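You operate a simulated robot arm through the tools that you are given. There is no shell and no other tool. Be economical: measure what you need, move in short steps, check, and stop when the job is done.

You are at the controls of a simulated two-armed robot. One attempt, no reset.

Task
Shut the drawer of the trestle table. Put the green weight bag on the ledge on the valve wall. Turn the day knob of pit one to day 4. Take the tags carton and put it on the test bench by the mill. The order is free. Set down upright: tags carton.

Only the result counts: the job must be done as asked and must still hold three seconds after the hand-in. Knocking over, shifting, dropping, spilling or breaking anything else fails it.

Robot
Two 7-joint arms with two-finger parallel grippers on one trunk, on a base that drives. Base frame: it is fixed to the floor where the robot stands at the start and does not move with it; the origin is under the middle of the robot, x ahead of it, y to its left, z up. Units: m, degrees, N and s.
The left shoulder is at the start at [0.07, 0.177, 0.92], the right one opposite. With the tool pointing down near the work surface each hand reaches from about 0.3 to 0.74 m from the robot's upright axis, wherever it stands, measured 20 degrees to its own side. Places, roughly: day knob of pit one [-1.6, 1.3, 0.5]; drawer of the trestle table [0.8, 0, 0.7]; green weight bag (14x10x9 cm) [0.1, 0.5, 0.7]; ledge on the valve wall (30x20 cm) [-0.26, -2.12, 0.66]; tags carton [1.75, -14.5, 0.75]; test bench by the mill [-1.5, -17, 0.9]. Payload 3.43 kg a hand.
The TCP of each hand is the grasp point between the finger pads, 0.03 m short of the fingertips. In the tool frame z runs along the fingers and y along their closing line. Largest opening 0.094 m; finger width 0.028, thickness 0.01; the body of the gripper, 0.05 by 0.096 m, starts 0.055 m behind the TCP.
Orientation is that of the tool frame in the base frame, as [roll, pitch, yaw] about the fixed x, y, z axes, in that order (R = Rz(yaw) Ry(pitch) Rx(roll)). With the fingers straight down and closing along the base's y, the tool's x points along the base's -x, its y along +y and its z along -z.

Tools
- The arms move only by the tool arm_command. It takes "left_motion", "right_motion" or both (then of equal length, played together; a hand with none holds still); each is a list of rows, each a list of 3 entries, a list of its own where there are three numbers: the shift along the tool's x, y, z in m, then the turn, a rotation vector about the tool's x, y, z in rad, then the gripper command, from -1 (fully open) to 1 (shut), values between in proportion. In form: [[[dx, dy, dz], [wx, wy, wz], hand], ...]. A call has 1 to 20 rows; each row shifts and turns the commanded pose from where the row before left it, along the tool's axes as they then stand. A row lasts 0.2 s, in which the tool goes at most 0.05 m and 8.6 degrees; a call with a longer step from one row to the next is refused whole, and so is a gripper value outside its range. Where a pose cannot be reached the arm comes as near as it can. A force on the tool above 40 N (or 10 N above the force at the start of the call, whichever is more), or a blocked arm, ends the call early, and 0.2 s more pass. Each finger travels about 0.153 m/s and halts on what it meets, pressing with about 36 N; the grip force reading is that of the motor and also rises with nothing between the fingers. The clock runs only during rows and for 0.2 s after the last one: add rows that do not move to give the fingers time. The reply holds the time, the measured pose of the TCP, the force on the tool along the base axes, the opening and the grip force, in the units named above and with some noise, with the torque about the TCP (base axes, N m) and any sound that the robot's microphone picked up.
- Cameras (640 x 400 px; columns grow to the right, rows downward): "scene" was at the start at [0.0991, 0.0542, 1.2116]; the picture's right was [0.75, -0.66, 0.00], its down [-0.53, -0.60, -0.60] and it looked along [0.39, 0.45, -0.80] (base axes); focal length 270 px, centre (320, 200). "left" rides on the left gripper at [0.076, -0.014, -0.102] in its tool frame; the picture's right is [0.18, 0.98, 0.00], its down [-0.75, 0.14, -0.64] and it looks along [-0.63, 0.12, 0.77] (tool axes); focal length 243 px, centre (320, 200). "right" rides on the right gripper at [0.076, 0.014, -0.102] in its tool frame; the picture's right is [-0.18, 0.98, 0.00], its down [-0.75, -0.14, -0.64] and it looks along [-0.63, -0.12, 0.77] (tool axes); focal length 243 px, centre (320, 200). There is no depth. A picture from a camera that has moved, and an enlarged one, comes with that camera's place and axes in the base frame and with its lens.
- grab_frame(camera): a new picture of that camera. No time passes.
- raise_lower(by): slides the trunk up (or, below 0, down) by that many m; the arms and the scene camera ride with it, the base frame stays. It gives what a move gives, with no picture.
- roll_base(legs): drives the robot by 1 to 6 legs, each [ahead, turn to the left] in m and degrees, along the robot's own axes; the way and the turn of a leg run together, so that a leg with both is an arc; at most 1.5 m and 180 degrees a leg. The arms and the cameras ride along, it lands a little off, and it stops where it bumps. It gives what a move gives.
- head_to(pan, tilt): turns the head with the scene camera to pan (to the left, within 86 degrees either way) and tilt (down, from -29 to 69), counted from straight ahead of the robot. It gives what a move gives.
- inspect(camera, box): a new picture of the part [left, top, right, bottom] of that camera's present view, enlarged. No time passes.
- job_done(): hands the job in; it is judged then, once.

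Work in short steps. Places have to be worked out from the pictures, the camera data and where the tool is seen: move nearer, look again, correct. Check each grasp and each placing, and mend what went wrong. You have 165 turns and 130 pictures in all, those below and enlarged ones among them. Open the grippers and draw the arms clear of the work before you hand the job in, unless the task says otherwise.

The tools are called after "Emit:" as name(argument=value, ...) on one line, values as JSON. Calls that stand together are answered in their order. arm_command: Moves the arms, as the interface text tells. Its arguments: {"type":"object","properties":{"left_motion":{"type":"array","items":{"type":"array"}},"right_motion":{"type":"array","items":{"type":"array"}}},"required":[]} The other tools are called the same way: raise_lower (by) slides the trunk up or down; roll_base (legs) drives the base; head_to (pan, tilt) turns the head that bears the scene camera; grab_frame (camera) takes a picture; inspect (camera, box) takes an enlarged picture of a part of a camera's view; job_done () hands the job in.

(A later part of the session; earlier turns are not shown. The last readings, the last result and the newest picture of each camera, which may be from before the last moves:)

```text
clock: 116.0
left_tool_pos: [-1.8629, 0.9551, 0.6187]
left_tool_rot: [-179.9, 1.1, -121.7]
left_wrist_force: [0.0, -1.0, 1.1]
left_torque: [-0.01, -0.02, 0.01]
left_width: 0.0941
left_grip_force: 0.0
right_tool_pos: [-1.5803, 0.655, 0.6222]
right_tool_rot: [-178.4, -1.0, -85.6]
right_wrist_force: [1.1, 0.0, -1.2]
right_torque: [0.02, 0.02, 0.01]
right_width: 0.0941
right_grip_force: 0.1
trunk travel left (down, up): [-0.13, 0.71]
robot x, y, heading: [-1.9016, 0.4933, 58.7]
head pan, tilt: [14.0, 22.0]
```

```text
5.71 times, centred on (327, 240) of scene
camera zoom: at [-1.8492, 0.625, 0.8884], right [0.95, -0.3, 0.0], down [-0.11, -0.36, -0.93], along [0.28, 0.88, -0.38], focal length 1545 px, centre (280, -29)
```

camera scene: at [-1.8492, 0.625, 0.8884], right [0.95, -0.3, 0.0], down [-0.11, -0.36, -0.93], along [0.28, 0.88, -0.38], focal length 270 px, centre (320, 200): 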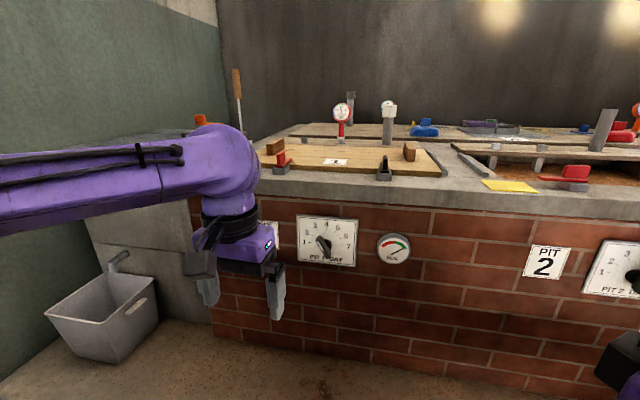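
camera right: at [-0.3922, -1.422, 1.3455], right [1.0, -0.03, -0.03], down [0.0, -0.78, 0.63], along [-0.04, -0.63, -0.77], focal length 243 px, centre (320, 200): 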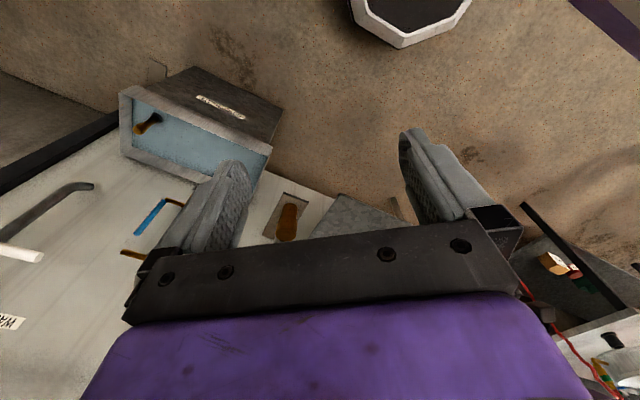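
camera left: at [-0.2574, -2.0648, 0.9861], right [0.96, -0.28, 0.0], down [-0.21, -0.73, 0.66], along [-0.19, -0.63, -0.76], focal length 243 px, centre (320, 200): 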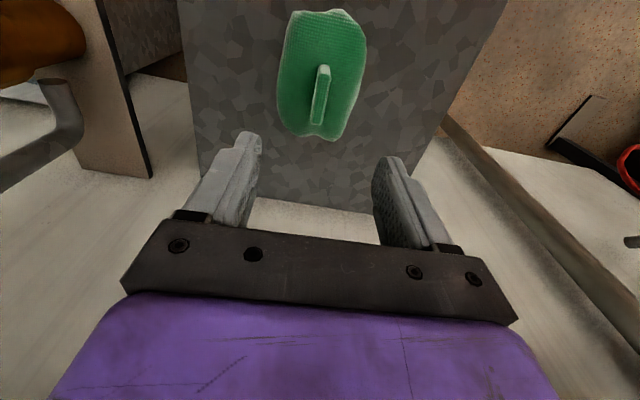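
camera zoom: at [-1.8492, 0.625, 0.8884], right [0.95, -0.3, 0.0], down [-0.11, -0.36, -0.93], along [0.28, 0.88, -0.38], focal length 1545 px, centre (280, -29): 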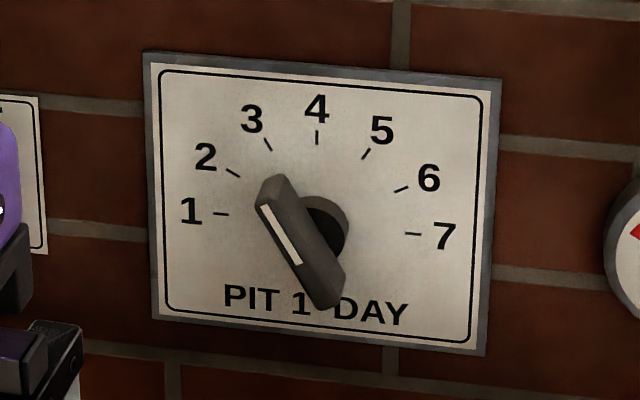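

The white stripe shows the pointer at about day 3 (roughly 28° left of vertical); day 4 is straight up. I turn the left hand horizontal, facing the dial at a stand-off.

Emit:
arm_command(left_motion=[[[0, 0, 0], [0, 0, -0.066], -1], [[-0.03, -0.0148, 0], [0, 0, 0], -1], [[-0.03, -0.0148, 0], [0, 0, 0], -1], [[-0.03, -0.0148, 0], [0, 0, 0], -1], [[-0.03, -0.0148, 0], [0, 0, 0], -1], [[0, 0, 0], [0, -0.1428, 0], -1], [[0, 0, 0], [0, -0.1428, 0], -1], [[0, 0, 0], [0, -0.1428, 0], -1], [[0, 0, 0], [0, -0.1428, 0], -1], [[0, 0, 0], [0, -0.1428, 0], -1], [[0, 0, 0], [0, -0.1428, 0], -1], [[0, 0, 0], [0, -0.1428, 0], -1], [[0, 0, 0], [0, -0.1428, 0], -1], [[0, 0, 0], [0, -0.1428, 0], -1], [[0, 0, 0], [0, -0.1428, 0], -1], [[0, 0, 0], [0, -0.1428, 0], -1], [[0, 0, 0], [0, 0, 0], -1]])

Emit:
grab_frame(camera="left")

Emit:
grab_frame(camera="scene")

```text
clock: 119.6
left_tool_pos: [-1.7544, 1.0328, 0.6204]
left_tool_rot: [-3.5, 89.0, 58.5]
left_wrist_force: [0.5, -0.8, 0.5]
left_torque: [-0.04, -0.02, -0.01]
left_width: 0.0937
left_grip_force: 0.0
right_tool_pos: [-1.5813, 0.6558, 0.6226]
right_tool_rot: [-178.5, -0.9, -85.7]
right_wrist_force: [0.8, 0.2, -0.2]
right_torque: [0.0, -0.02, 0.02]
right_width: 0.0943
right_grip_force: 0.0
trunk travel left (down, up): [-0.13, 0.71]
robot x, y, heading: [-1.9041, 0.4901, 58.5]
head pan, tilt: [14.0, 22.0]
```

```text
70 pictures are left
camera left: at [-1.7888, 0.938, 0.5441], right [-0.87, 0.46, -0.19], down [-0.43, -0.51, 0.74], along [0.25, 0.72, 0.65], focal length 243 px, centre (320, 200)
```

left: 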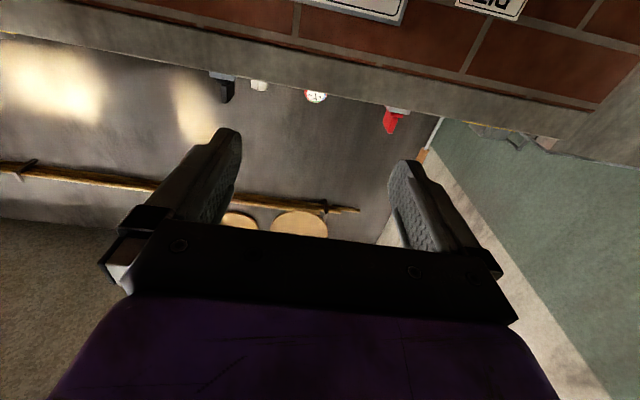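

```text
69 pictures are left
camera scene: at [-1.8492, 0.625, 0.8885], right [0.95, -0.3, 0.0], down [-0.11, -0.36, -0.93], along [0.28, 0.88, -0.37], focal length 270 px, centre (320, 200)
```

scene: 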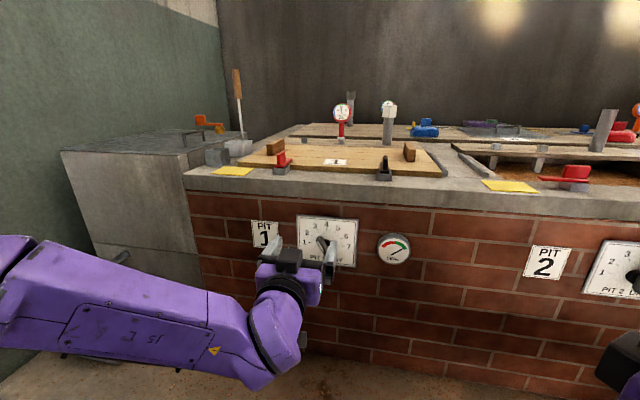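

Hand is level, facing the dial. I lower to the knob's height, roll 29° to match the bar, and approach partway.

Emit:
arm_command(left_motion=[[[0.0368, 0, 0], [0, 0, 0], -1], [[0.0368, 0, 0], [0, 0, 0], -1], [[0.0368, 0, 0], [0, 0, 0], -1], [[0.0368, 0, 0], [0, 0, 0], -1], [[0, 0, 0], [0, 0, -0.127], -1], [[0, 0, 0], [0, 0, -0.127], -1], [[0, 0, 0], [0, 0, -0.127], -1], [[0, 0, 0], [0, 0, -0.127], -1], [[0, 0, 0.035], [0, 0, 0], -1], [[0, 0, 0.035], [0, 0, 0], -1], [[0, 0, 0.035], [0, 0, 0], -1], [[0, 0, 0], [0, 0, 0], -1]])

Emit:
grab_frame(camera="left")

Emit:
inspect(camera="scene", box=[230, 200, 400, 320])

```text
clock: 122.2
left_tool_pos: [-1.7029, 1.1286, 0.4738]
left_tool_rot: [-87.8, 60.8, -26.2]
left_wrist_force: [0.1, -0.7, 0.4]
left_torque: [0.02, 0.03, -0.02]
left_width: 0.0943
left_grip_force: 0.0
right_tool_pos: [-1.5818, 0.6556, 0.6222]
right_tool_rot: [-178.5, -0.9, -85.6]
right_wrist_force: [-0.2, 0.2, 0.1]
right_torque: [0.02, 0.03, 0.01]
right_width: 0.0939
right_grip_force: 0.1
trunk travel left (down, up): [-0.13, 0.71]
robot x, y, heading: [-1.9023, 0.4945, 58.6]
head pan, tilt: [14.0, 22.0]
```

```text
68 pictures are left
camera left: at [-1.7074, 1.0161, 0.414], right [-0.67, 0.37, -0.64], down [-0.74, -0.35, 0.58], along [-0.01, 0.86, 0.51], focal length 243 px, centre (320, 200)
```

left: 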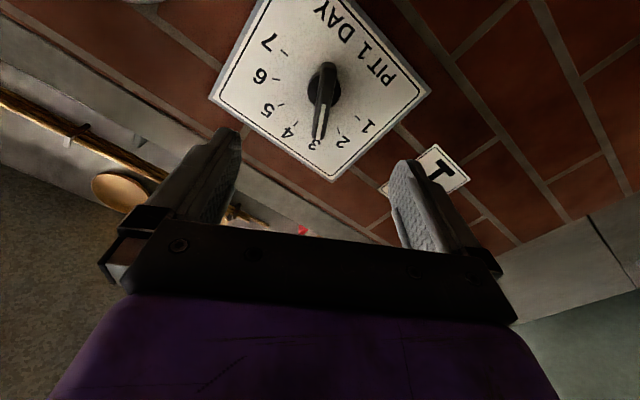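

```text
3.33 times, centred on (315, 260) of scene
camera zoom: at [-1.8492, 0.625, 0.8885], right [0.95, -0.3, 0.0], down [-0.11, -0.36, -0.93], along [0.28, 0.88, -0.37], focal length 901 px, centre (337, 0)
```

zoom: 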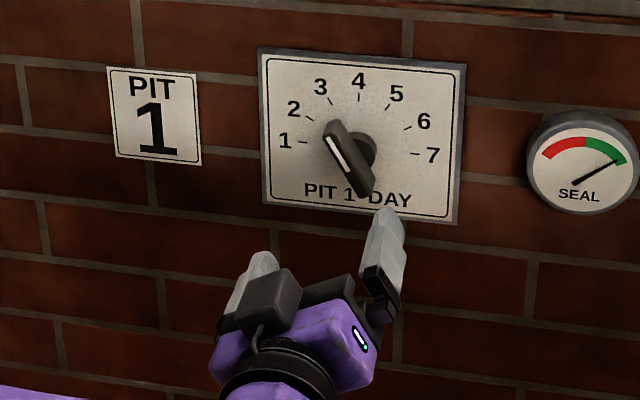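

Pointer confirmed at 3, and the bar is aligned between the fingers. I advance to straddle it.

Emit:
arm_command(left_motion=[[[0, 0, 0.03], [0, 0, 0], -1], [[0, 0, 0.03], [0, 0, 0], -1], [[0, 0, 0.025], [0, 0, 0], -1], [[0, 0, 0.015], [0, 0, 0], -1], [[0, 0, 0.01], [0, 0, 0], -1], [[0, 0, 0], [0, 0, 0], -1]])

Emit:
grab_frame(camera="left")

Emit:
inspect(camera="scene", box=[230, 200, 400, 320])

```text
clock: 123.6
left_tool_pos: [-1.6527, 1.2281, 0.4776]
left_tool_rot: [-88.0, 60.9, -26.2]
left_wrist_force: [0.2, -0.7, -0.4]
left_torque: [-0.03, 0.02, 0.01]
left_width: 0.0941
left_grip_force: 0.1
right_tool_pos: [-1.581, 0.6556, 0.6228]
right_tool_rot: [-178.4, -1.0, -85.6]
right_wrist_force: [0.4, -0.1, -0.1]
right_torque: [0.0, -0.01, -0.01]
right_width: 0.094
right_grip_force: 0.0
trunk travel left (down, up): [-0.13, 0.71]
robot x, y, heading: [-1.9042, 0.4942, 58.7]
head pan, tilt: [14.0, 22.0]
```

```text
66 pictures are left
camera left: at [-1.6555, 1.1141, 0.4172], right [-0.67, 0.37, -0.64], down [-0.74, -0.35, 0.58], along [-0.01, 0.86, 0.51], focal length 243 px, centre (320, 200)
```

left: 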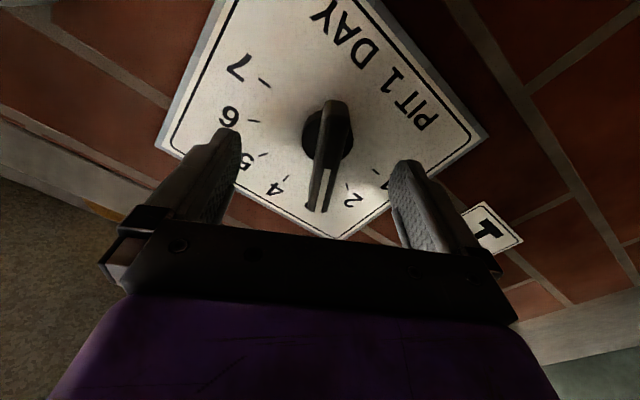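

```text
3.33 times, centred on (315, 260) of scene
camera zoom: at [-1.8492, 0.625, 0.8885], right [0.95, -0.3, 0.0], down [-0.11, -0.36, -0.93], along [0.28, 0.88, -0.37], focal length 901 px, centre (337, 0)
```

zoom: 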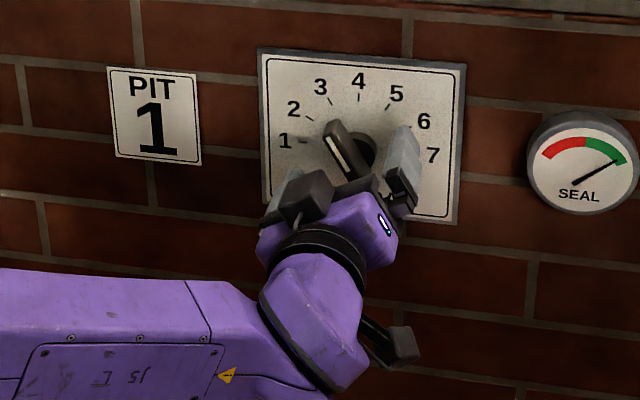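

The bar's front face is at fingertip level, with about 35 mm to the plate. I advance 22 mm and close.

Emit:
arm_command(left_motion=[[[0, 0.003, 0.011], [0, 0, 0], -1], [[0, 0, 0.011], [0, 0, 0], -1], [[0, 0, 0], [0, 0, 0], 0], [[0, 0, 0], [0, 0, 0], 0.5], [[0, 0, 0], [0, 0, 0], 1], [[0, 0, 0], [0, 0, 0], 1]])

Emit:
grab_frame(camera="left")

```text
clock: 125.0
left_tool_pos: [-1.6456, 1.2478, 0.4763]
left_tool_rot: [-88.0, 60.9, -26.2]
left_wrist_force: [0.2, 3.9, 0.6]
left_torque: [-0.04, 0.05, 0.33]
left_width: 0.0337
left_grip_force: 44.6
right_tool_pos: [-1.5813, 0.6554, 0.6221]
right_tool_rot: [-178.5, -1.0, -85.7]
right_wrist_force: [0.4, -0.1, -0.6]
right_torque: [-0.02, 0.02, 0.02]
right_width: 0.0942
right_grip_force: 0.1
trunk travel left (down, up): [-0.13, 0.71]
robot x, y, heading: [-1.9054, 0.497, 58.8]
head pan, tilt: [14.0, 22.0]
```

```text
64 pictures are left
camera left: at [-1.6487, 1.1347, 0.4167], right [-0.67, 0.37, -0.64], down [-0.74, -0.35, 0.58], along [-0.01, 0.86, 0.51], focal length 243 px, centre (320, 200)
```

left: 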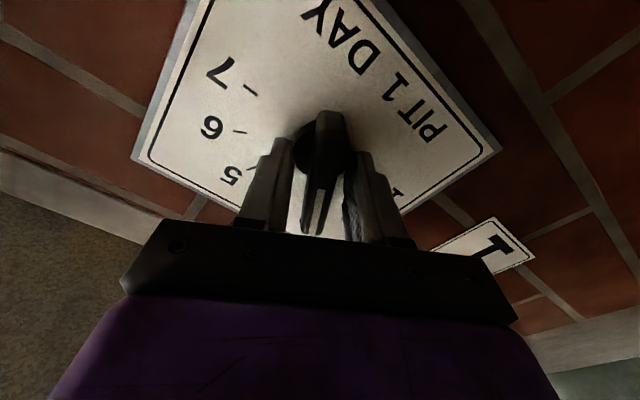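

Width 34 mm means the tips grabbed the round hub rather than the bar. I open, back off 12 mm and close on the bar.

Emit:
arm_command(left_motion=[[[0, 0, 0], [0, 0, 0], 0], [[0, 0, 0], [0, 0, 0], 0], [[0, 0, -0.012], [0, 0, 0], 0], [[0, 0, 0], [0, 0, 0], 0.5], [[0, 0, 0], [0, 0, 0], 1], [[0, 0, 0], [0, 0, 0], 1], [[0, 0, 0], [0, 0, 0], 1]])

Emit:
grab_frame(camera="left")

```text
clock: 126.6
left_tool_pos: [-1.6498, 1.2367, 0.4757]
left_tool_rot: [-88.0, 60.7, -26.2]
left_wrist_force: [-4.3, -5.4, -1.8]
left_torque: [-0.39, 0.21, 0.31]
left_width: 0.0141
left_grip_force: 45.1
right_tool_pos: [-1.5825, 0.6571, 0.6226]
right_tool_rot: [-178.5, -1.0, -85.6]
right_wrist_force: [-0.5, 0.3, -0.1]
right_torque: [0.0, 0.03, 0.0]
right_width: 0.0939
right_grip_force: 0.1
trunk travel left (down, up): [-0.13, 0.71]
robot x, y, heading: [-1.9017, 0.5016, 58.5]
head pan, tilt: [14.0, 22.0]
```

```text
63 pictures are left
camera left: at [-1.6539, 1.1243, 0.4158], right [-0.67, 0.37, -0.64], down [-0.74, -0.35, 0.58], along [-0.01, 0.86, 0.51], focal length 243 px, centre (320, 200)
```

left: 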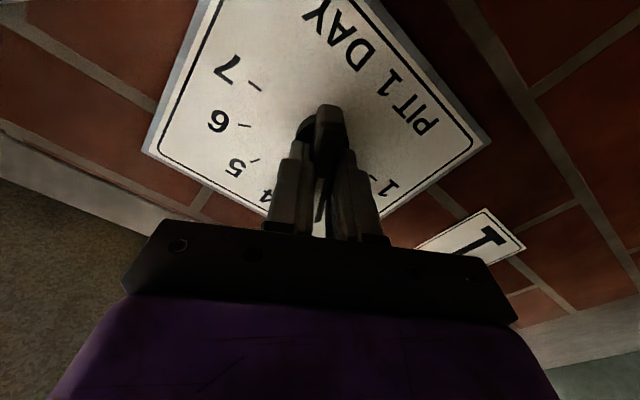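

Bar gripped (14 mm). I turn it clockwise by 30°.

Emit:
arm_command(left_motion=[[[0, 0, 0], [0, 0, 0.0873], 1], [[0, 0, 0], [0, 0, 0.0873], 1], [[0, 0, 0], [0, 0, 0.0873], 1], [[0, 0, 0], [0, 0, 0.0873], 1], [[0, 0, 0], [0, 0, 0.0873], 1], [[0, 0, 0], [0, 0, 0.0873], 1], [[0, 0, 0], [0, 0, 0], 1]])

Emit:
grab_frame(camera="left")

Emit:
inspect(camera="scene", box=[285, 205, 369, 275])

```text
clock: 128.2
left_tool_pos: [-1.6476, 1.2359, 0.4782]
left_tool_rot: [43.5, 88.7, 105.3]
left_wrist_force: [19.7, 2.2, -2.0]
left_torque: [1.16, -0.76, -0.99]
left_width: 0.0138
left_grip_force: 44.9
right_tool_pos: [-1.5809, 0.6545, 0.6221]
right_tool_rot: [-178.7, -1.0, -85.7]
right_wrist_force: [0.2, 0.0, 0.5]
right_torque: [0.01, 0.02, -0.01]
right_width: 0.0936
right_grip_force: 0.0
trunk travel left (down, up): [-0.13, 0.71]
robot x, y, heading: [-1.9005, 0.4913, 58.3]
head pan, tilt: [14.0, 22.0]
```

```text
62 pictures are left
camera left: at [-1.6839, 1.1406, 0.3995], right [-0.87, 0.47, -0.17], down [-0.42, -0.52, 0.74], along [0.26, 0.72, 0.65], focal length 243 px, centre (320, 200)
```

left: 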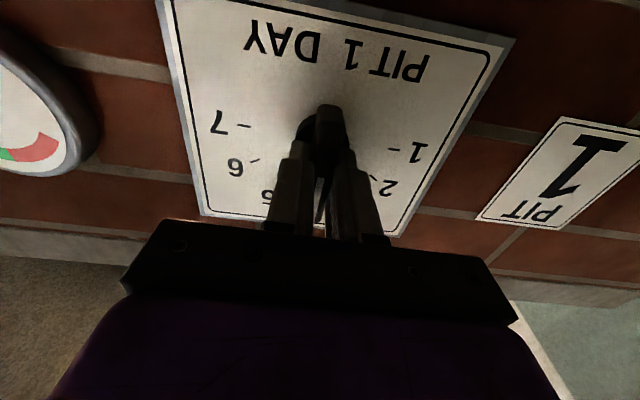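

```text
5.71 times, centred on (327, 240) of scene
camera zoom: at [-1.8477, 0.625, 0.8884], right [0.95, -0.3, 0.0], down [-0.11, -0.36, -0.93], along [0.28, 0.88, -0.38], focal length 1545 px, centre (280, -29)
```

zoom: 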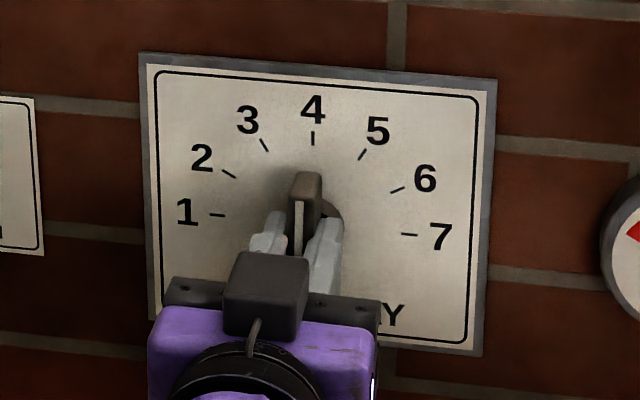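

The bar looks vertical, at 4. I open and back off to verify.

Emit:
arm_command(left_motion=[[[0, 0, 0], [0, 0, 0], 0.3], [[0, 0, 0], [0, 0, 0], -0.5], [[0, 0, 0], [0, 0, 0], -0.5], [[0, 0, -0.02], [0, 0, 0], -0.5], [[0, 0, -0.04], [0, 0, 0], -0.5], [[0, 0, -0.04], [0, 0, 0], -0.5], [[0, 0, -0.04], [0, 0, 0], -0.5], [[0, 0, 0], [0, 0, 0], -0.5]])

Emit:
inspect(camera="scene", box=[285, 205, 369, 275])

Emit:
grab_frame(camera="left")

```text
clock: 130.0
left_tool_pos: [-1.7171, 1.1138, 0.4744]
left_tool_rot: [37.6, 88.8, 99.7]
left_wrist_force: [-1.2, 0.7, 0.5]
left_torque: [0.01, -0.04, -0.01]
left_width: 0.0705
left_grip_force: 0.0
right_tool_pos: [-1.5819, 0.6562, 0.6225]
right_tool_rot: [-178.4, -1.0, -85.6]
right_wrist_force: [0.1, -0.2, -0.6]
right_torque: [-0.01, -0.01, -0.02]
right_width: 0.0941
right_grip_force: 0.1
trunk travel left (down, up): [-0.13, 0.71]
robot x, y, heading: [-1.8999, 0.4971, 58.5]
head pan, tilt: [14.0, 22.0]
```

```text
5.71 times, centred on (327, 240) of scene
camera zoom: at [-1.8493, 0.625, 0.8885], right [0.95, -0.3, 0.0], down [-0.11, -0.36, -0.93], along [0.28, 0.88, -0.37], focal length 1545 px, centre (280, -29)
```

zoom: 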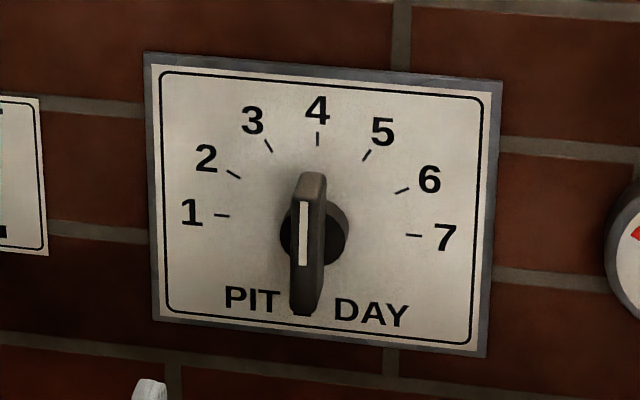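

```text
59 pictures are left
camera left: at [-1.7513, 1.0182, 0.3972], right [-0.87, 0.46, -0.17], down [-0.42, -0.52, 0.74], along [0.26, 0.72, 0.65], focal length 243 px, centre (320, 200)
```

left: 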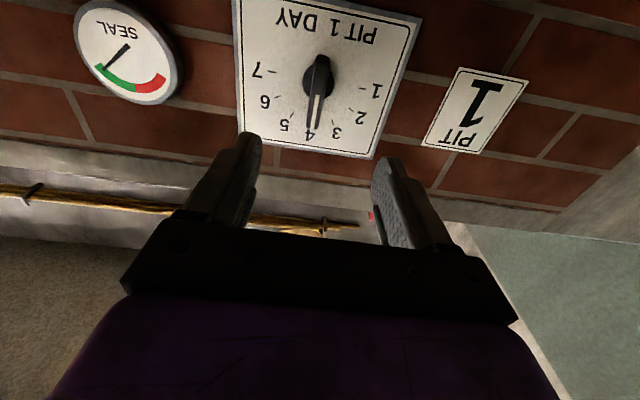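

Knob points at 4. I back off a little, fold the left hand down and raise the trunk for the long drive.

Emit:
roll_base(legs=[[-0.15, 0]])

Emit:
arm_command(left_motion=[[[0, 0, 0], [0, 0.1428, 0], -1], [[0, 0, 0], [0, 0.1428, 0], -1], [[0, 0, 0], [0, 0.1428, 0], -1], [[0, 0, 0], [0, 0.1428, 0], -1], [[0, 0, 0], [0, 0.1428, 0], -1], [[0, 0, 0], [0, 0.1428, 0], -1], [[0, 0, 0], [0, 0.1428, 0], -1], [[0, 0, 0], [0, 0.1428, 0], -1], [[0, 0, 0], [0, 0.1428, 0], -1], [[0, 0, 0], [0, 0.1428, 0], -1], [[0, 0, 0], [0, 0.1428, 0], -1], [[0.03, 0, -0.03], [0, 0, 0], -1], [[0.03, 0, -0.03], [0, 0, 0], -1], [[0.03, 0, -0.03], [0, 0, 0], -1], [[0.03, 0, -0.03], [0, 0, 0], -1], [[0.03, 0, -0.03], [0, 0, 0], -1], [[0, 0, 0], [0, 0, 0], -1]])

Emit:
raise_lower(by=0.4)

Emit:
head_to(pan=-80, tilt=15)

Emit:
grab_frame(camera="scene")

```text
clock: 131.4
left_tool_pos: [-1.7943, 0.9851, 0.4738]
left_tool_rot: [39.0, 88.7, 101.1]
left_wrist_force: [-0.5, -0.6, -1.3]
left_torque: [0.01, 0.02, 0.01]
left_width: 0.0703
left_grip_force: 0.0
right_tool_pos: [-1.6594, 0.5285, 0.6219]
right_tool_rot: [-178.5, -1.0, -85.5]
right_wrist_force: [0.2, -1.0, -0.1]
right_torque: [0.01, -0.01, -0.03]
right_width: 0.0942
right_grip_force: 0.1
trunk travel left (down, up): [-0.13, 0.71]
robot x, y, heading: [-1.9865, 0.3676, 58.7]
head pan, tilt: [14.0, 22.0]
```

```text
clock: 135.0
left_tool_pos: [-1.8649, 0.8483, 0.6202]
left_tool_rot: [179.2, 1.1, -117.9]
left_wrist_force: [-0.5, -0.3, -0.2]
left_torque: [0.0, 0.02, 0.01]
left_width: 0.0941
left_grip_force: 0.1
right_tool_pos: [-1.6603, 0.5266, 0.6224]
right_tool_rot: [-178.6, -1.0, -85.5]
right_wrist_force: [0.7, -0.2, 0.7]
right_torque: [-0.01, 0.02, 0.01]
right_width: 0.0939
right_grip_force: 0.0
trunk travel left (down, up): [-0.13, 0.71]
robot x, y, heading: [-1.9818, 0.3704, 58.8]
head pan, tilt: [14.0, 22.0]
```

```text
clock: 138.8
left_tool_pos: [-1.8644, 0.8481, 1.0217]
left_tool_rot: [179.2, 1.0, -117.9]
left_wrist_force: [0.3, -0.4, 0.3]
left_torque: [0.01, 0.01, -0.03]
left_width: 0.0941
left_grip_force: 0.0
right_tool_pos: [-1.6605, 0.5277, 1.0215]
right_tool_rot: [-178.5, -1.0, -85.5]
right_wrist_force: [0.2, -0.1, -0.8]
right_torque: [0.0, 0.01, 0.02]
right_width: 0.0939
right_grip_force: 0.0
trunk travel left (down, up): [-0.53, 0.31]
robot x, y, heading: [-1.9826, 0.368, 58.7]
head pan, tilt: [14.0, 22.0]
```

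```text
clock: 140.5
left_tool_pos: [-1.8648, 0.8486, 1.02]
left_tool_rot: [179.3, 1.0, -117.9]
left_wrist_force: [0.7, 0.2, 0.0]
left_torque: [0.01, 0.0, 0.0]
left_width: 0.0939
left_grip_force: 0.1
right_tool_pos: [-1.66, 0.5289, 1.0227]
right_tool_rot: [-178.5, -1.0, -85.5]
right_wrist_force: [0.6, 1.1, -0.2]
right_torque: [0.0, 0.03, 0.04]
right_width: 0.0941
right_grip_force: 0.2
trunk travel left (down, up): [-0.53, 0.31]
robot x, y, heading: [-1.9851, 0.3644, 58.6]
head pan, tilt: [-80.0, 15.0]
```

```text
58 pictures are left
camera scene: at [-1.8681, 0.3745, 1.2999], right [-0.36, -0.93, 0.0], down [-0.24, 0.09, -0.97], along [0.9, -0.35, -0.26], focal length 270 px, centre (320, 200)
```

scene: 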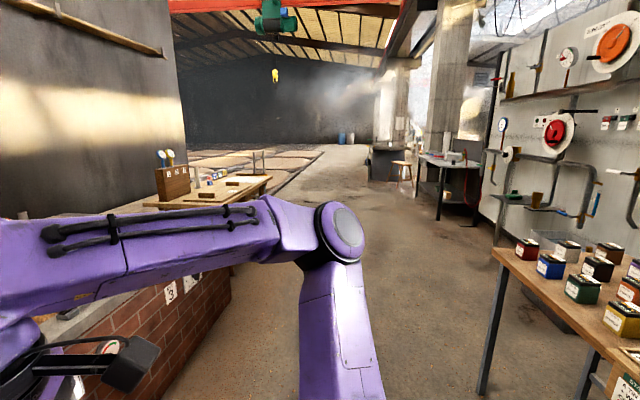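

I turn around and drive out to about (1.0,-1.0), where I can look down the hall toward -y.

Emit:
roll_base(legs=[[0, -83], [1.5, 0], [1.5, 0]])

Emit:
head_to(pan=-45, tilt=8)

Emit:
grab_frame(camera="scene")

```text
clock: 158.8
left_tool_pos: [1.295, -0.9952, 1.0207]
left_tool_rot: [179.2, 1.0, 158.4]
left_wrist_force: [0.2, -0.6, 0.8]
left_torque: [0.0, 0.0, 0.0]
left_width: 0.0939
left_grip_force: 0.1
right_tool_pos: [0.9994, -1.2333, 1.0228]
right_tool_rot: [-178.5, -1.0, -169.2]
right_wrist_force: [-0.2, 0.5, -0.3]
right_torque: [0.0, 0.01, -0.01]
right_width: 0.094
right_grip_force: 0.0
trunk travel left (down, up): [-0.53, 0.31]
robot x, y, heading: [0.8004, -0.9349, -24.9]
head pan, tilt: [-80.0, 15.0]
```

```text
clock: 159.8
left_tool_pos: [1.2958, -0.9945, 1.0198]
left_tool_rot: [179.1, 1.0, 158.5]
left_wrist_force: [0.2, -0.4, 1.0]
left_torque: [0.03, -0.03, 0.0]
left_width: 0.0938
left_grip_force: 0.0
right_tool_pos: [1.0, -1.234, 1.0211]
right_tool_rot: [-178.5, -0.9, -169.2]
right_wrist_force: [-0.3, -0.1, 0.3]
right_torque: [-0.02, -0.02, -0.01]
right_width: 0.094
right_grip_force: 0.0
trunk travel left (down, up): [-0.53, 0.31]
robot x, y, heading: [0.8032, -0.9344, -25.0]
head pan, tilt: [-45.0, 8.0]
```

```text
57 pictures are left
camera scene: at [0.8817, -1.0418, 1.3112], right [-0.94, -0.34, 0.0], down [-0.05, 0.13, -0.99], along [0.34, -0.93, -0.14], focal length 270 px, centre (320, 200)
```

scene: 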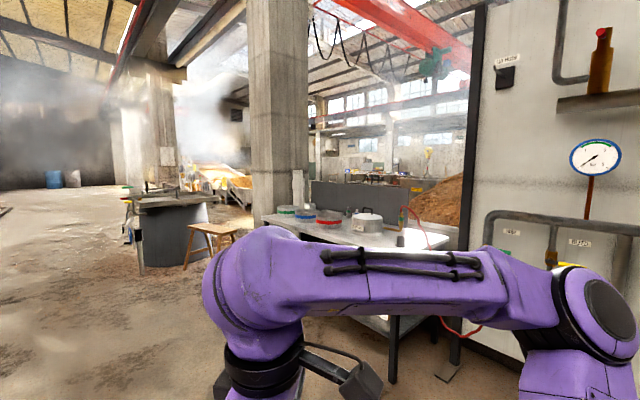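

The passage lies between the concrete column and the stool. I move closer to it and look again.

Emit:
roll_base(legs=[[0, -15], [1.3, 0]])

Emit:
head_to(pan=-25, tilt=12)

Emit:
grab_frame(camera="scene")

```text
clock: 167.1
left_tool_pos: [2.2289, -1.9303, 1.0213]
left_tool_rot: [179.2, 1.1, 143.6]
left_wrist_force: [0.1, -0.2, 0.3]
left_torque: [0.01, 0.01, -0.02]
left_width: 0.0941
left_grip_force: 0.1
right_tool_pos: [1.8828, -2.0847, 1.022]
right_tool_rot: [-178.5, -1.0, 175.9]
right_wrist_force: [-0.3, -0.9, 0.1]
right_torque: [0.01, 0.03, -0.01]
right_width: 0.0938
right_grip_force: 0.0
trunk travel left (down, up): [-0.53, 0.31]
robot x, y, heading: [1.7705, -1.7415, -39.7]
head pan, tilt: [-45.0, 8.0]
```

```text
clock: 167.9
left_tool_pos: [2.2295, -1.9292, 1.0199]
left_tool_rot: [179.3, 1.0, 143.6]
left_wrist_force: [-0.2, 0.7, -0.2]
left_torque: [0.02, 0.01, 0.0]
left_width: 0.0939
left_grip_force: 0.0
right_tool_pos: [1.8804, -2.0844, 1.0215]
right_tool_rot: [-178.4, -1.0, 175.9]
right_wrist_force: [0.7, 1.1, 0.2]
right_torque: [-0.03, 0.0, 0.0]
right_width: 0.0941
right_grip_force: 0.0
trunk travel left (down, up): [-0.53, 0.31]
robot x, y, heading: [1.7689, -1.7396, -39.7]
head pan, tilt: [-25.0, 12.0]
```

```text
56 pictures are left
camera scene: at [1.8488, -1.8603, 1.3048], right [-0.91, -0.42, 0.0], down [-0.09, 0.19, -0.98], along [0.41, -0.89, -0.21], focal length 270 px, centre (320, 200)
```

scene: 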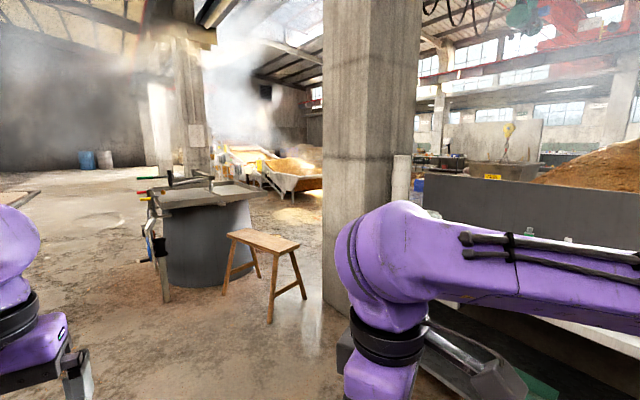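

The gap by the stool is too narrow, but left of the drum it's open. I drive to about (5.2,-2.5) and look.

Emit:
roll_base(legs=[[0, 27], [1.5, 0], [1.5, 0], [0.5, 0]])

Emit:
head_to(pan=-75, tilt=12)

Emit:
grab_frame(camera="scene")

```text
clock: 186.2
left_tool_pos: [5.6888, -2.3916, 1.0202]
left_tool_rot: [179.1, 1.1, 171.3]
left_wrist_force: [0.2, 0.0, 0.4]
left_torque: [-0.01, 0.0, -0.01]
left_width: 0.0941
left_grip_force: 0.0
right_tool_pos: [5.4535, -2.6892, 1.0234]
right_tool_rot: [-178.6, -0.9, -156.4]
right_wrist_force: [0.0, -0.3, -0.2]
right_torque: [0.01, -0.02, 0.01]
right_width: 0.0942
right_grip_force: 0.1
trunk travel left (down, up): [-0.53, 0.31]
robot x, y, heading: [5.1939, -2.4409, -11.9]
head pan, tilt: [-25.0, 12.0]
```

```text
clock: 187.4
left_tool_pos: [5.687, -2.3912, 1.0214]
left_tool_rot: [179.2, 1.0, 171.2]
left_wrist_force: [-0.3, 0.2, 0.6]
left_torque: [0.0, 0.0, 0.0]
left_width: 0.0937
left_grip_force: 0.1
right_tool_pos: [5.4522, -2.6908, 1.0232]
right_tool_rot: [-178.5, -0.9, -156.4]
right_wrist_force: [-0.2, 0.1, 0.2]
right_torque: [-0.02, -0.03, -0.02]
right_width: 0.0939
right_grip_force: 0.1
trunk travel left (down, up): [-0.53, 0.31]
robot x, y, heading: [5.1912, -2.4399, -12.3]
head pan, tilt: [-75.0, 12.0]
```

```text
55 pictures are left
camera scene: at [5.2488, -2.5444, 1.3048], right [-1.0, -0.05, 0.0], down [-0.01, 0.21, -0.98], along [0.05, -0.98, -0.21], focal length 270 px, centre (320, 200)
```

scene: 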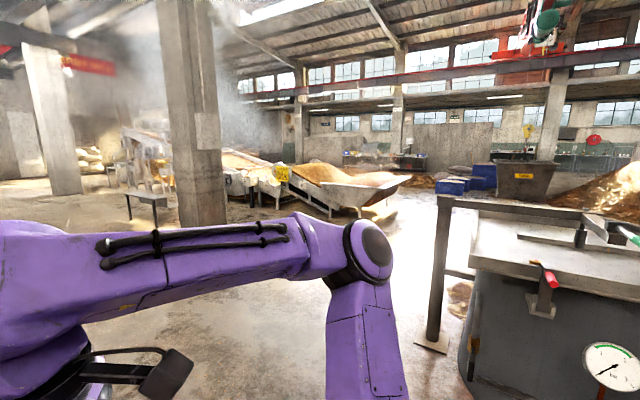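

Open floor leads ahead past the drum; the target lies around the far wall. I drive down past the drum to about (5.35,-4.3) and look again.

Emit:
roll_base(legs=[[0, -73], [1.5, 0], [0.4, 0]])

Emit:
head_to(pan=-15, tilt=12)

Emit:
grab_frame(camera="scene")

```text
clock: 200.1
left_tool_pos: [5.6094, -4.7776, 1.0212]
left_tool_rot: [179.3, 1.0, 100.4]
left_wrist_force: [-0.7, -0.2, 0.0]
left_torque: [0.03, 0.03, -0.05]
left_width: 0.0937
left_grip_force: 0.0
right_tool_pos: [5.2487, -4.6521, 1.0217]
right_tool_rot: [-178.4, -1.0, 132.8]
right_wrist_force: [0.6, 0.2, 0.1]
right_torque: [0.05, 0.02, -0.01]
right_width: 0.094
right_grip_force: 0.1
trunk travel left (down, up): [-0.53, 0.31]
robot x, y, heading: [5.3995, -4.329, -82.8]
head pan, tilt: [-75.0, 12.0]
```

```text
clock: 201.4
left_tool_pos: [5.6094, -4.7779, 1.0214]
left_tool_rot: [179.2, 1.2, 100.4]
left_wrist_force: [-0.6, 0.0, -0.4]
left_torque: [0.0, 0.01, -0.01]
left_width: 0.094
left_grip_force: 0.0
right_tool_pos: [5.2494, -4.6532, 1.0224]
right_tool_rot: [-178.5, -1.0, 132.9]
right_wrist_force: [0.9, -0.3, -0.2]
right_torque: [0.01, -0.03, 0.01]
right_width: 0.0941
right_grip_force: 0.2
trunk travel left (down, up): [-0.53, 0.31]
robot x, y, heading: [5.4008, -4.3246, -82.8]
head pan, tilt: [-15.0, 12.0]
```

```text
54 pictures are left
camera scene: at [5.3952, -4.4704, 1.3048], right [-0.99, 0.14, 0.0], down [0.03, 0.21, -0.98], along [-0.14, -0.97, -0.21], focal length 270 px, centre (320, 200)
```

scene: 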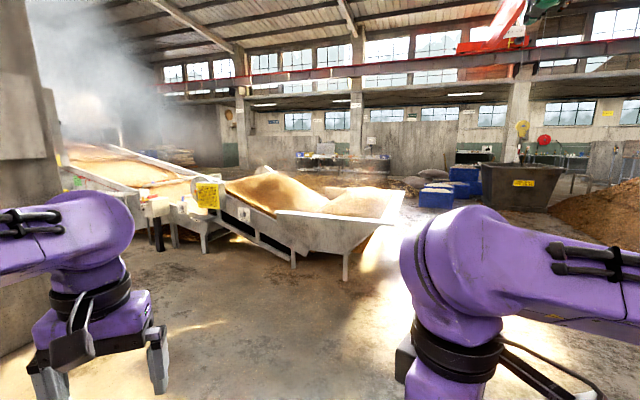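

I route around the trough's lip: waypoint about (3.2,-7.0), between the trough and the bins.

Emit:
roll_base(legs=[[0, -47], [1.5, 0], [1.5, 0], [0.4, 0], [0, 40]])

Emit:
head_to(pan=0, tilt=12)

Emit:
grab_frame(camera="scene")

```text
clock: 221.8
left_tool_pos: [3.4662, -7.4143, 1.0216]
left_tool_rot: [179.2, 1.0, 96.6]
left_wrist_force: [-0.4, -0.2, -0.3]
left_torque: [-0.01, -0.03, 0.02]
left_width: 0.0939
left_grip_force: 0.1
right_tool_pos: [3.1167, -7.2665, 1.023]
right_tool_rot: [-178.5, -1.0, 128.8]
right_wrist_force: [0.0, -0.2, -0.2]
right_torque: [0.01, -0.01, 0.03]
right_width: 0.094
right_grip_force: 0.1
trunk travel left (down, up): [-0.53, 0.31]
robot x, y, heading: [3.2904, -6.9485, -86.9]
head pan, tilt: [-15.0, 12.0]
```

```text
clock: 222.5
left_tool_pos: [3.4662, -7.4149, 1.0196]
left_tool_rot: [179.2, 1.1, 96.5]
left_wrist_force: [-0.3, 0.0, 0.4]
left_torque: [0.0, 0.01, -0.02]
left_width: 0.0937
left_grip_force: 0.1
right_tool_pos: [3.1165, -7.2654, 1.0219]
right_tool_rot: [-178.4, -1.1, 128.9]
right_wrist_force: [-0.2, -0.4, 0.5]
right_torque: [-0.01, -0.04, 0.0]
right_width: 0.0939
right_grip_force: 0.0
trunk travel left (down, up): [-0.53, 0.31]
robot x, y, heading: [3.2907, -6.9526, -86.8]
head pan, tilt: [0.0, 12.0]
```

```text
53 pictures are left
camera scene: at [3.2988, -7.0956, 1.3048], right [-1.0, -0.05, 0.0], down [-0.01, 0.21, -0.98], along [0.05, -0.98, -0.21], focal length 270 px, centre (320, 200)
```

scene: 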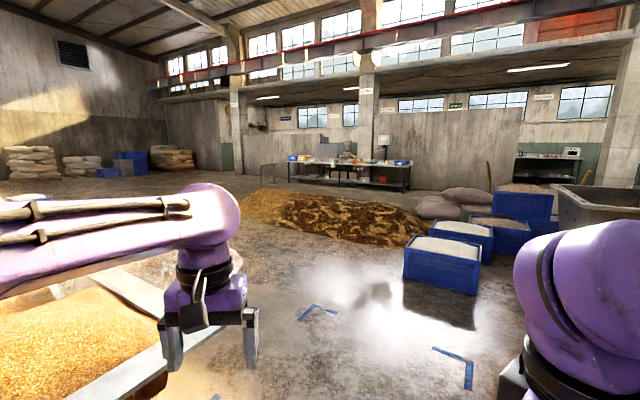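

A grain mound blocks the direct way; I'll slip past the trough lip on its right, then pass the mound on its left. First to about (3.15,-8.9).

Emit:
roll_base(legs=[[0, -8], [1.0, 0], [0.95, 0], [0, 45]])

Emit:
head_to(pan=0, tilt=15)

Emit:
grab_frame(camera="scene")

```text
clock: 234.9
left_tool_pos: [3.5321, -9.1599, 1.0208]
left_tool_rot: [179.2, 1.0, 132.6]
left_wrist_force: [0.4, 0.5, -0.4]
left_torque: [0.02, 0.02, -0.03]
left_width: 0.094
left_grip_force: 0.1
right_tool_pos: [3.1609, -9.2447, 1.0232]
right_tool_rot: [-178.5, -1.0, 165.0]
right_wrist_force: [0.8, -0.2, 0.5]
right_torque: [0.01, 0.03, -0.02]
right_width: 0.0937
right_grip_force: 0.0
trunk travel left (down, up): [-0.53, 0.31]
robot x, y, heading: [3.1176, -8.8901, -50.7]
head pan, tilt: [0.0, 12.0]
```

```text
clock: 235.5
left_tool_pos: [3.5318, -9.1612, 1.0213]
left_tool_rot: [179.2, 1.0, 132.6]
left_wrist_force: [0.2, -0.3, 0.8]
left_torque: [-0.01, 0.05, -0.04]
left_width: 0.0939
left_grip_force: 0.2
right_tool_pos: [3.1617, -9.2464, 1.0219]
right_tool_rot: [-178.4, -1.0, 165.1]
right_wrist_force: [-0.1, 0.4, -0.8]
right_torque: [0.01, 0.01, 0.02]
right_width: 0.0941
right_grip_force: 0.1
trunk travel left (down, up): [-0.53, 0.31]
robot x, y, heading: [3.1135, -8.8874, -50.9]
head pan, tilt: [0.0, 15.0]
```

```text
52 pictures are left
camera scene: at [3.2077, -9.0015, 1.2999], right [-0.78, -0.63, 0.0], down [-0.16, 0.2, -0.97], along [0.61, -0.75, -0.26], focal length 270 px, centre (320, 200)
```

scene: 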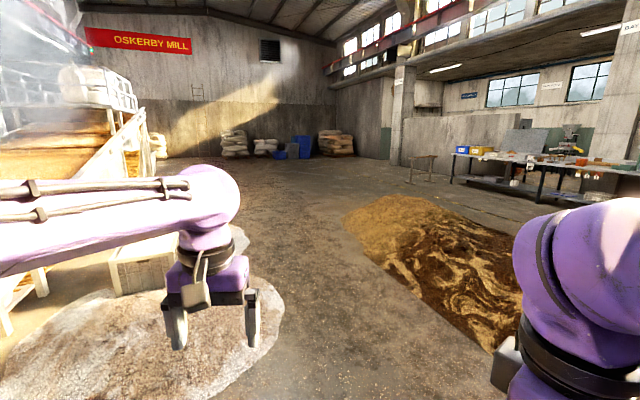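

There's a lane between the pale pile and the mound. I thread it: to (3.73,-10.3), then along -27° to about (5.9,-11.4).

Emit:
roll_base(legs=[[0, -15.3], [1.5, 0], [0, 39], [1.5, 0], [0.95, 0], [0, -60]])

Emit:
head_to(pan=-20, tilt=15)

Emit:
grab_frame(camera="scene")

```text
clock: 259.8
left_tool_pos: [6.0331, -11.8247, 1.0208]
left_tool_rot: [179.1, 1.0, 95.2]
left_wrist_force: [-0.1, -0.9, -0.5]
left_torque: [0.01, 0.03, 0.01]
left_width: 0.0941
left_grip_force: 0.0
right_tool_pos: [5.6864, -11.6675, 1.0209]
right_tool_rot: [-178.5, -1.0, 127.7]
right_wrist_force: [-0.1, -0.3, 0.7]
right_torque: [0.0, -0.02, -0.04]
right_width: 0.094
right_grip_force: 0.1
trunk travel left (down, up): [-0.53, 0.31]
robot x, y, heading: [5.8699, -11.3581, -88.2]
head pan, tilt: [0.0, 15.0]
```

```text
clock: 260.6
left_tool_pos: [6.0336, -11.8239, 1.0215]
left_tool_rot: [179.1, 1.0, 95.3]
left_wrist_force: [0.1, -0.4, 0.1]
left_torque: [-0.01, -0.02, 0.01]
left_width: 0.0939
left_grip_force: 0.1
right_tool_pos: [5.6874, -11.6676, 1.0226]
right_tool_rot: [-178.5, -1.0, 127.7]
right_wrist_force: [0.3, -0.2, 0.6]
right_torque: [0.03, 0.02, 0.0]
right_width: 0.0943
right_grip_force: 0.1
trunk travel left (down, up): [-0.53, 0.31]
robot x, y, heading: [5.867, -11.3565, -88.7]
head pan, tilt: [-20.0, 15.0]
```

```text
51 pictures are left
camera scene: at [5.8414, -11.497, 1.2999], right [-0.95, 0.31, 0.0], down [0.08, 0.25, -0.97], along [-0.3, -0.92, -0.26], focal length 270 px, centre (320, 200)
```

scene: 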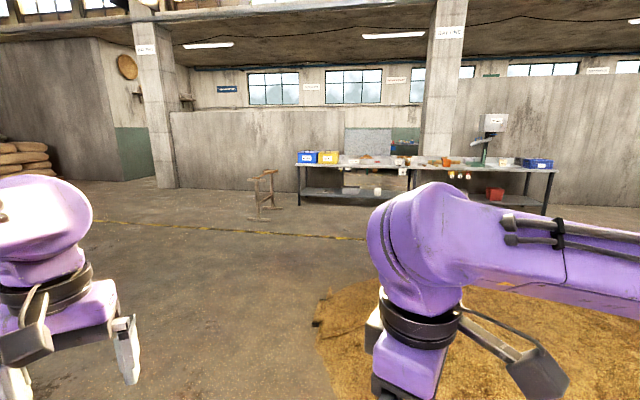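

The bench with the cartons is ahead, running from (4.8,-15.9) to (1.3,-14.2). I go around the mound and drive along to about (2.5,-13.4), facing the bench.

Emit:
roll_base(legs=[[1.5, 0], [1.1, 0], [0, -100.6]])

Emit:
roll_base(legs=[[1.5, 0], [1.5, 0], [0.45, 0], [0, 72]])

Emit:
head_to(pan=0, tilt=20)

Emit:
grab_frame(camera="scene")

```text
clock: 277.4
left_tool_pos: [5.464, -14.0448, 1.0206]
left_tool_rot: [179.2, 1.0, -3.4]
left_wrist_force: [1.0, 0.2, 0.7]
left_torque: [-0.01, 0.01, 0.06]
left_width: 0.0939
left_grip_force: 0.1
right_tool_pos: [5.6715, -13.726, 1.0223]
right_tool_rot: [-178.5, -1.0, 29.0]
right_wrist_force: [-0.2, 0.3, -0.1]
right_torque: [-0.02, 0.0, 0.02]
right_width: 0.0938
right_grip_force: 0.1
trunk travel left (down, up): [-0.53, 0.31]
robot x, y, heading: [5.9528, -13.9537, 173.3]
head pan, tilt: [-20.0, 15.0]
```

```text
clock: 297.1
left_tool_pos: [2.513, -14.0522, 1.0196]
left_tool_rot: [179.2, 1.0, 68.9]
left_wrist_force: [-0.2, 0.3, -0.1]
left_torque: [0.02, 0.02, 0.0]
left_width: 0.0943
left_grip_force: 0.1
right_tool_pos: [2.2733, -13.7576, 1.0227]
right_tool_rot: [-178.3, -1.0, 101.3]
right_wrist_force: [-0.1, 0.0, 0.2]
right_torque: [-0.02, -0.01, -0.01]
right_width: 0.0936
right_grip_force: 0.1
trunk travel left (down, up): [-0.53, 0.31]
robot x, y, heading: [2.5761, -13.5636, -114.6]
head pan, tilt: [-20.0, 15.0]
```

```text
clock: 297.9
left_tool_pos: [2.5138, -14.0526, 1.0209]
left_tool_rot: [179.2, 0.9, 68.8]
left_wrist_force: [-0.2, 0.3, 0.8]
left_torque: [0.01, 0.0, 0.01]
left_width: 0.094
left_grip_force: 0.0
right_tool_pos: [2.2733, -13.7583, 1.0219]
right_tool_rot: [-178.5, -1.0, 101.3]
right_wrist_force: [-0.3, 0.3, 0.2]
right_torque: [0.02, 0.01, -0.02]
right_width: 0.0942
right_grip_force: 0.0
trunk travel left (down, up): [-0.53, 0.31]
robot x, y, heading: [2.5728, -13.564, -114.3]
head pan, tilt: [0.0, 20.0]
```

```text
50 pictures are left
camera scene: at [2.5141, -13.6914, 1.2917], right [-0.91, 0.42, 0.0], down [0.14, 0.31, -0.94], along [-0.39, -0.85, -0.34], focal length 270 px, centre (320, 200)
```

scene: 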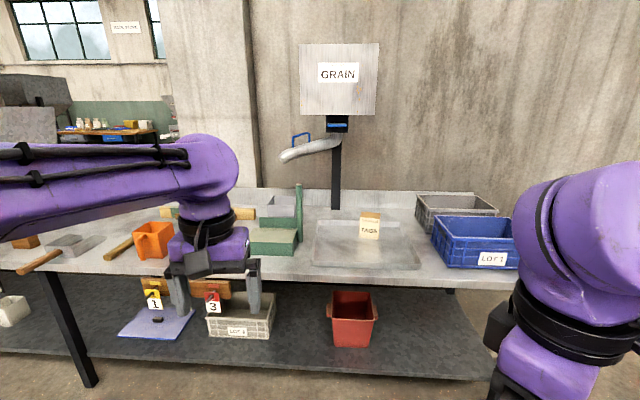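

The small "TAGS" carton stands on a metal plate in the middle. I zoom in.

Emit:
inspect(camera="scene", box=[290, 170, 450, 280])

```text
3.64 times, centred on (370, 225) of scene
camera zoom: at [2.5141, -13.6914, 1.2917], right [-0.91, 0.42, 0.0], down [0.14, 0.31, -0.94], along [-0.39, -0.85, -0.34], focal length 983 px, centre (138, 109)
```

zoom: 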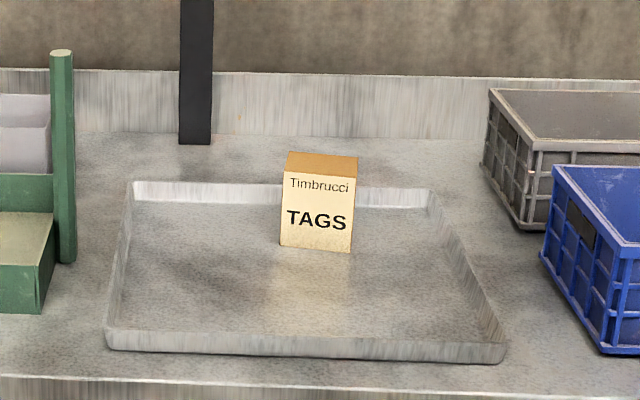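

The carton sits in a shallow tray near (1.86,-14.58). Before approaching, I pull the left hand back (green post below it), raise the trunk and drive 0.58 m forward.

Emit:
raise_lower(by=0.15)

Emit:
arm_command(left_motion=[[[0.033, 0, 0], [0, 0, 0], -1], [[0.033, 0, 0], [0, 0, 0], -1], [[0.033, 0, 0], [0, 0, 0], -1], [[0.033, 0, 0], [0, 0, 0], -1], [[0.033, 0, 0], [0, 0, 0], -1], [[0.033, 0, 0], [0, 0, 0], -1], [[0, 0, 0], [0, 0, 0], -1]])

Emit:
roll_base(legs=[[0.58, 0]])

Emit:
head_to(pan=-10, tilt=50)

Emit:
grab_frame(camera="scene")

Emit:
grab_frame(camera="right")

```text
clock: 299.7
left_tool_pos: [2.5135, -14.0516, 1.1711]
left_tool_rot: [179.1, 1.1, 68.9]
left_wrist_force: [-0.2, -0.1, -0.1]
left_torque: [-0.02, 0.0, 0.01]
left_width: 0.0941
left_grip_force: 0.0
right_tool_pos: [2.2732, -13.7582, 1.1724]
right_tool_rot: [-178.4, -1.0, 101.3]
right_wrist_force: [-0.4, -0.7, -0.6]
right_torque: [0.0, -0.02, 0.0]
right_width: 0.0938
right_grip_force: 0.0
trunk travel left (down, up): [-0.68, 0.16]
robot x, y, heading: [2.5736, -13.5597, -114.7]
head pan, tilt: [0.0, 20.0]
```

```text
clock: 301.3
left_tool_pos: [2.5845, -13.8679, 1.1684]
left_tool_rot: [179.2, 0.9, 68.9]
left_wrist_force: [0.6, -1.0, -0.4]
left_torque: [0.0, -0.04, 0.02]
left_width: 0.094
left_grip_force: 0.1
right_tool_pos: [2.2731, -13.759, 1.1712]
right_tool_rot: [-178.5, -1.1, 101.3]
right_wrist_force: [0.1, -0.1, -0.3]
right_torque: [0.0, 0.03, -0.01]
right_width: 0.0941
right_grip_force: 0.2
trunk travel left (down, up): [-0.68, 0.16]
robot x, y, heading: [2.5717, -13.5612, -114.5]
head pan, tilt: [0.0, 20.0]
```

```text
clock: 304.6
left_tool_pos: [2.3383, -14.3932, 1.1689]
left_tool_rot: [179.2, 1.1, 68.3]
left_wrist_force: [-0.6, -0.3, -0.1]
left_torque: [-0.02, -0.02, -0.02]
left_width: 0.0941
left_grip_force: 0.2
right_tool_pos: [2.0278, -14.2788, 1.1717]
right_tool_rot: [-178.4, -1.1, 100.7]
right_wrist_force: [-0.5, 0.0, 0.7]
right_torque: [0.0, 0.03, -0.03]
right_width: 0.0938
right_grip_force: 0.0
trunk travel left (down, up): [-0.68, 0.16]
robot x, y, heading: [2.3289, -14.0862, -115.1]
head pan, tilt: [0.0, 20.0]
```

```text
clock: 305.5
left_tool_pos: [2.3383, -14.3924, 1.1685]
left_tool_rot: [179.1, 1.2, 68.2]
left_wrist_force: [-0.2, 0.0, -0.4]
left_torque: [-0.01, 0.0, -0.02]
left_width: 0.094
left_grip_force: 0.0
right_tool_pos: [2.0276, -14.2786, 1.1722]
right_tool_rot: [-178.4, -1.0, 100.6]
right_wrist_force: [-0.6, -0.3, -0.3]
right_torque: [-0.02, -0.01, 0.0]
right_width: 0.094
right_grip_force: 0.0
trunk travel left (down, up): [-0.68, 0.16]
robot x, y, heading: [2.3283, -14.0834, -114.9]
head pan, tilt: [-10.0, 50.0]
```

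```text
48 pictures are left
camera scene: at [2.2649, -14.194, 1.3962], right [-0.82, 0.58, 0.0], down [0.44, 0.63, -0.64], along [-0.37, -0.53, -0.77], focal length 270 px, centre (320, 200)
```

scene: 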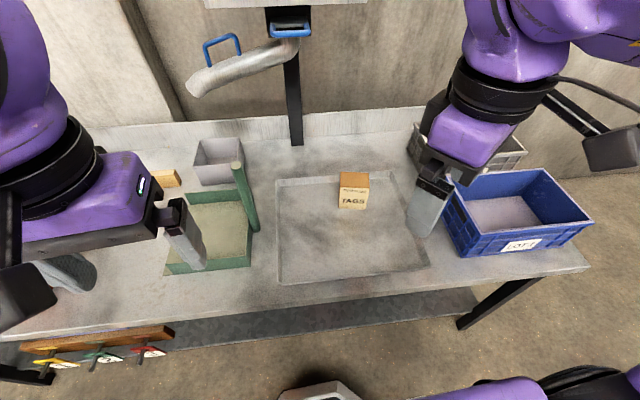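

```text
47 pictures are left
camera right: at [2.0317, -14.2029, 1.2757], right [1.0, 0.0, -0.03], down [0.02, -0.77, 0.63], along [-0.02, -0.63, -0.77], focal length 243 px, centre (320, 200)
```

right: 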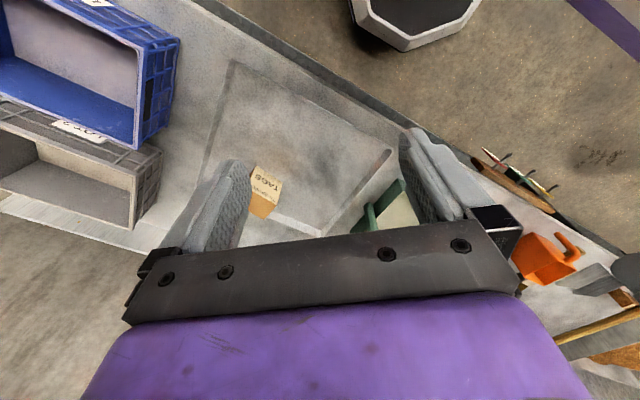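

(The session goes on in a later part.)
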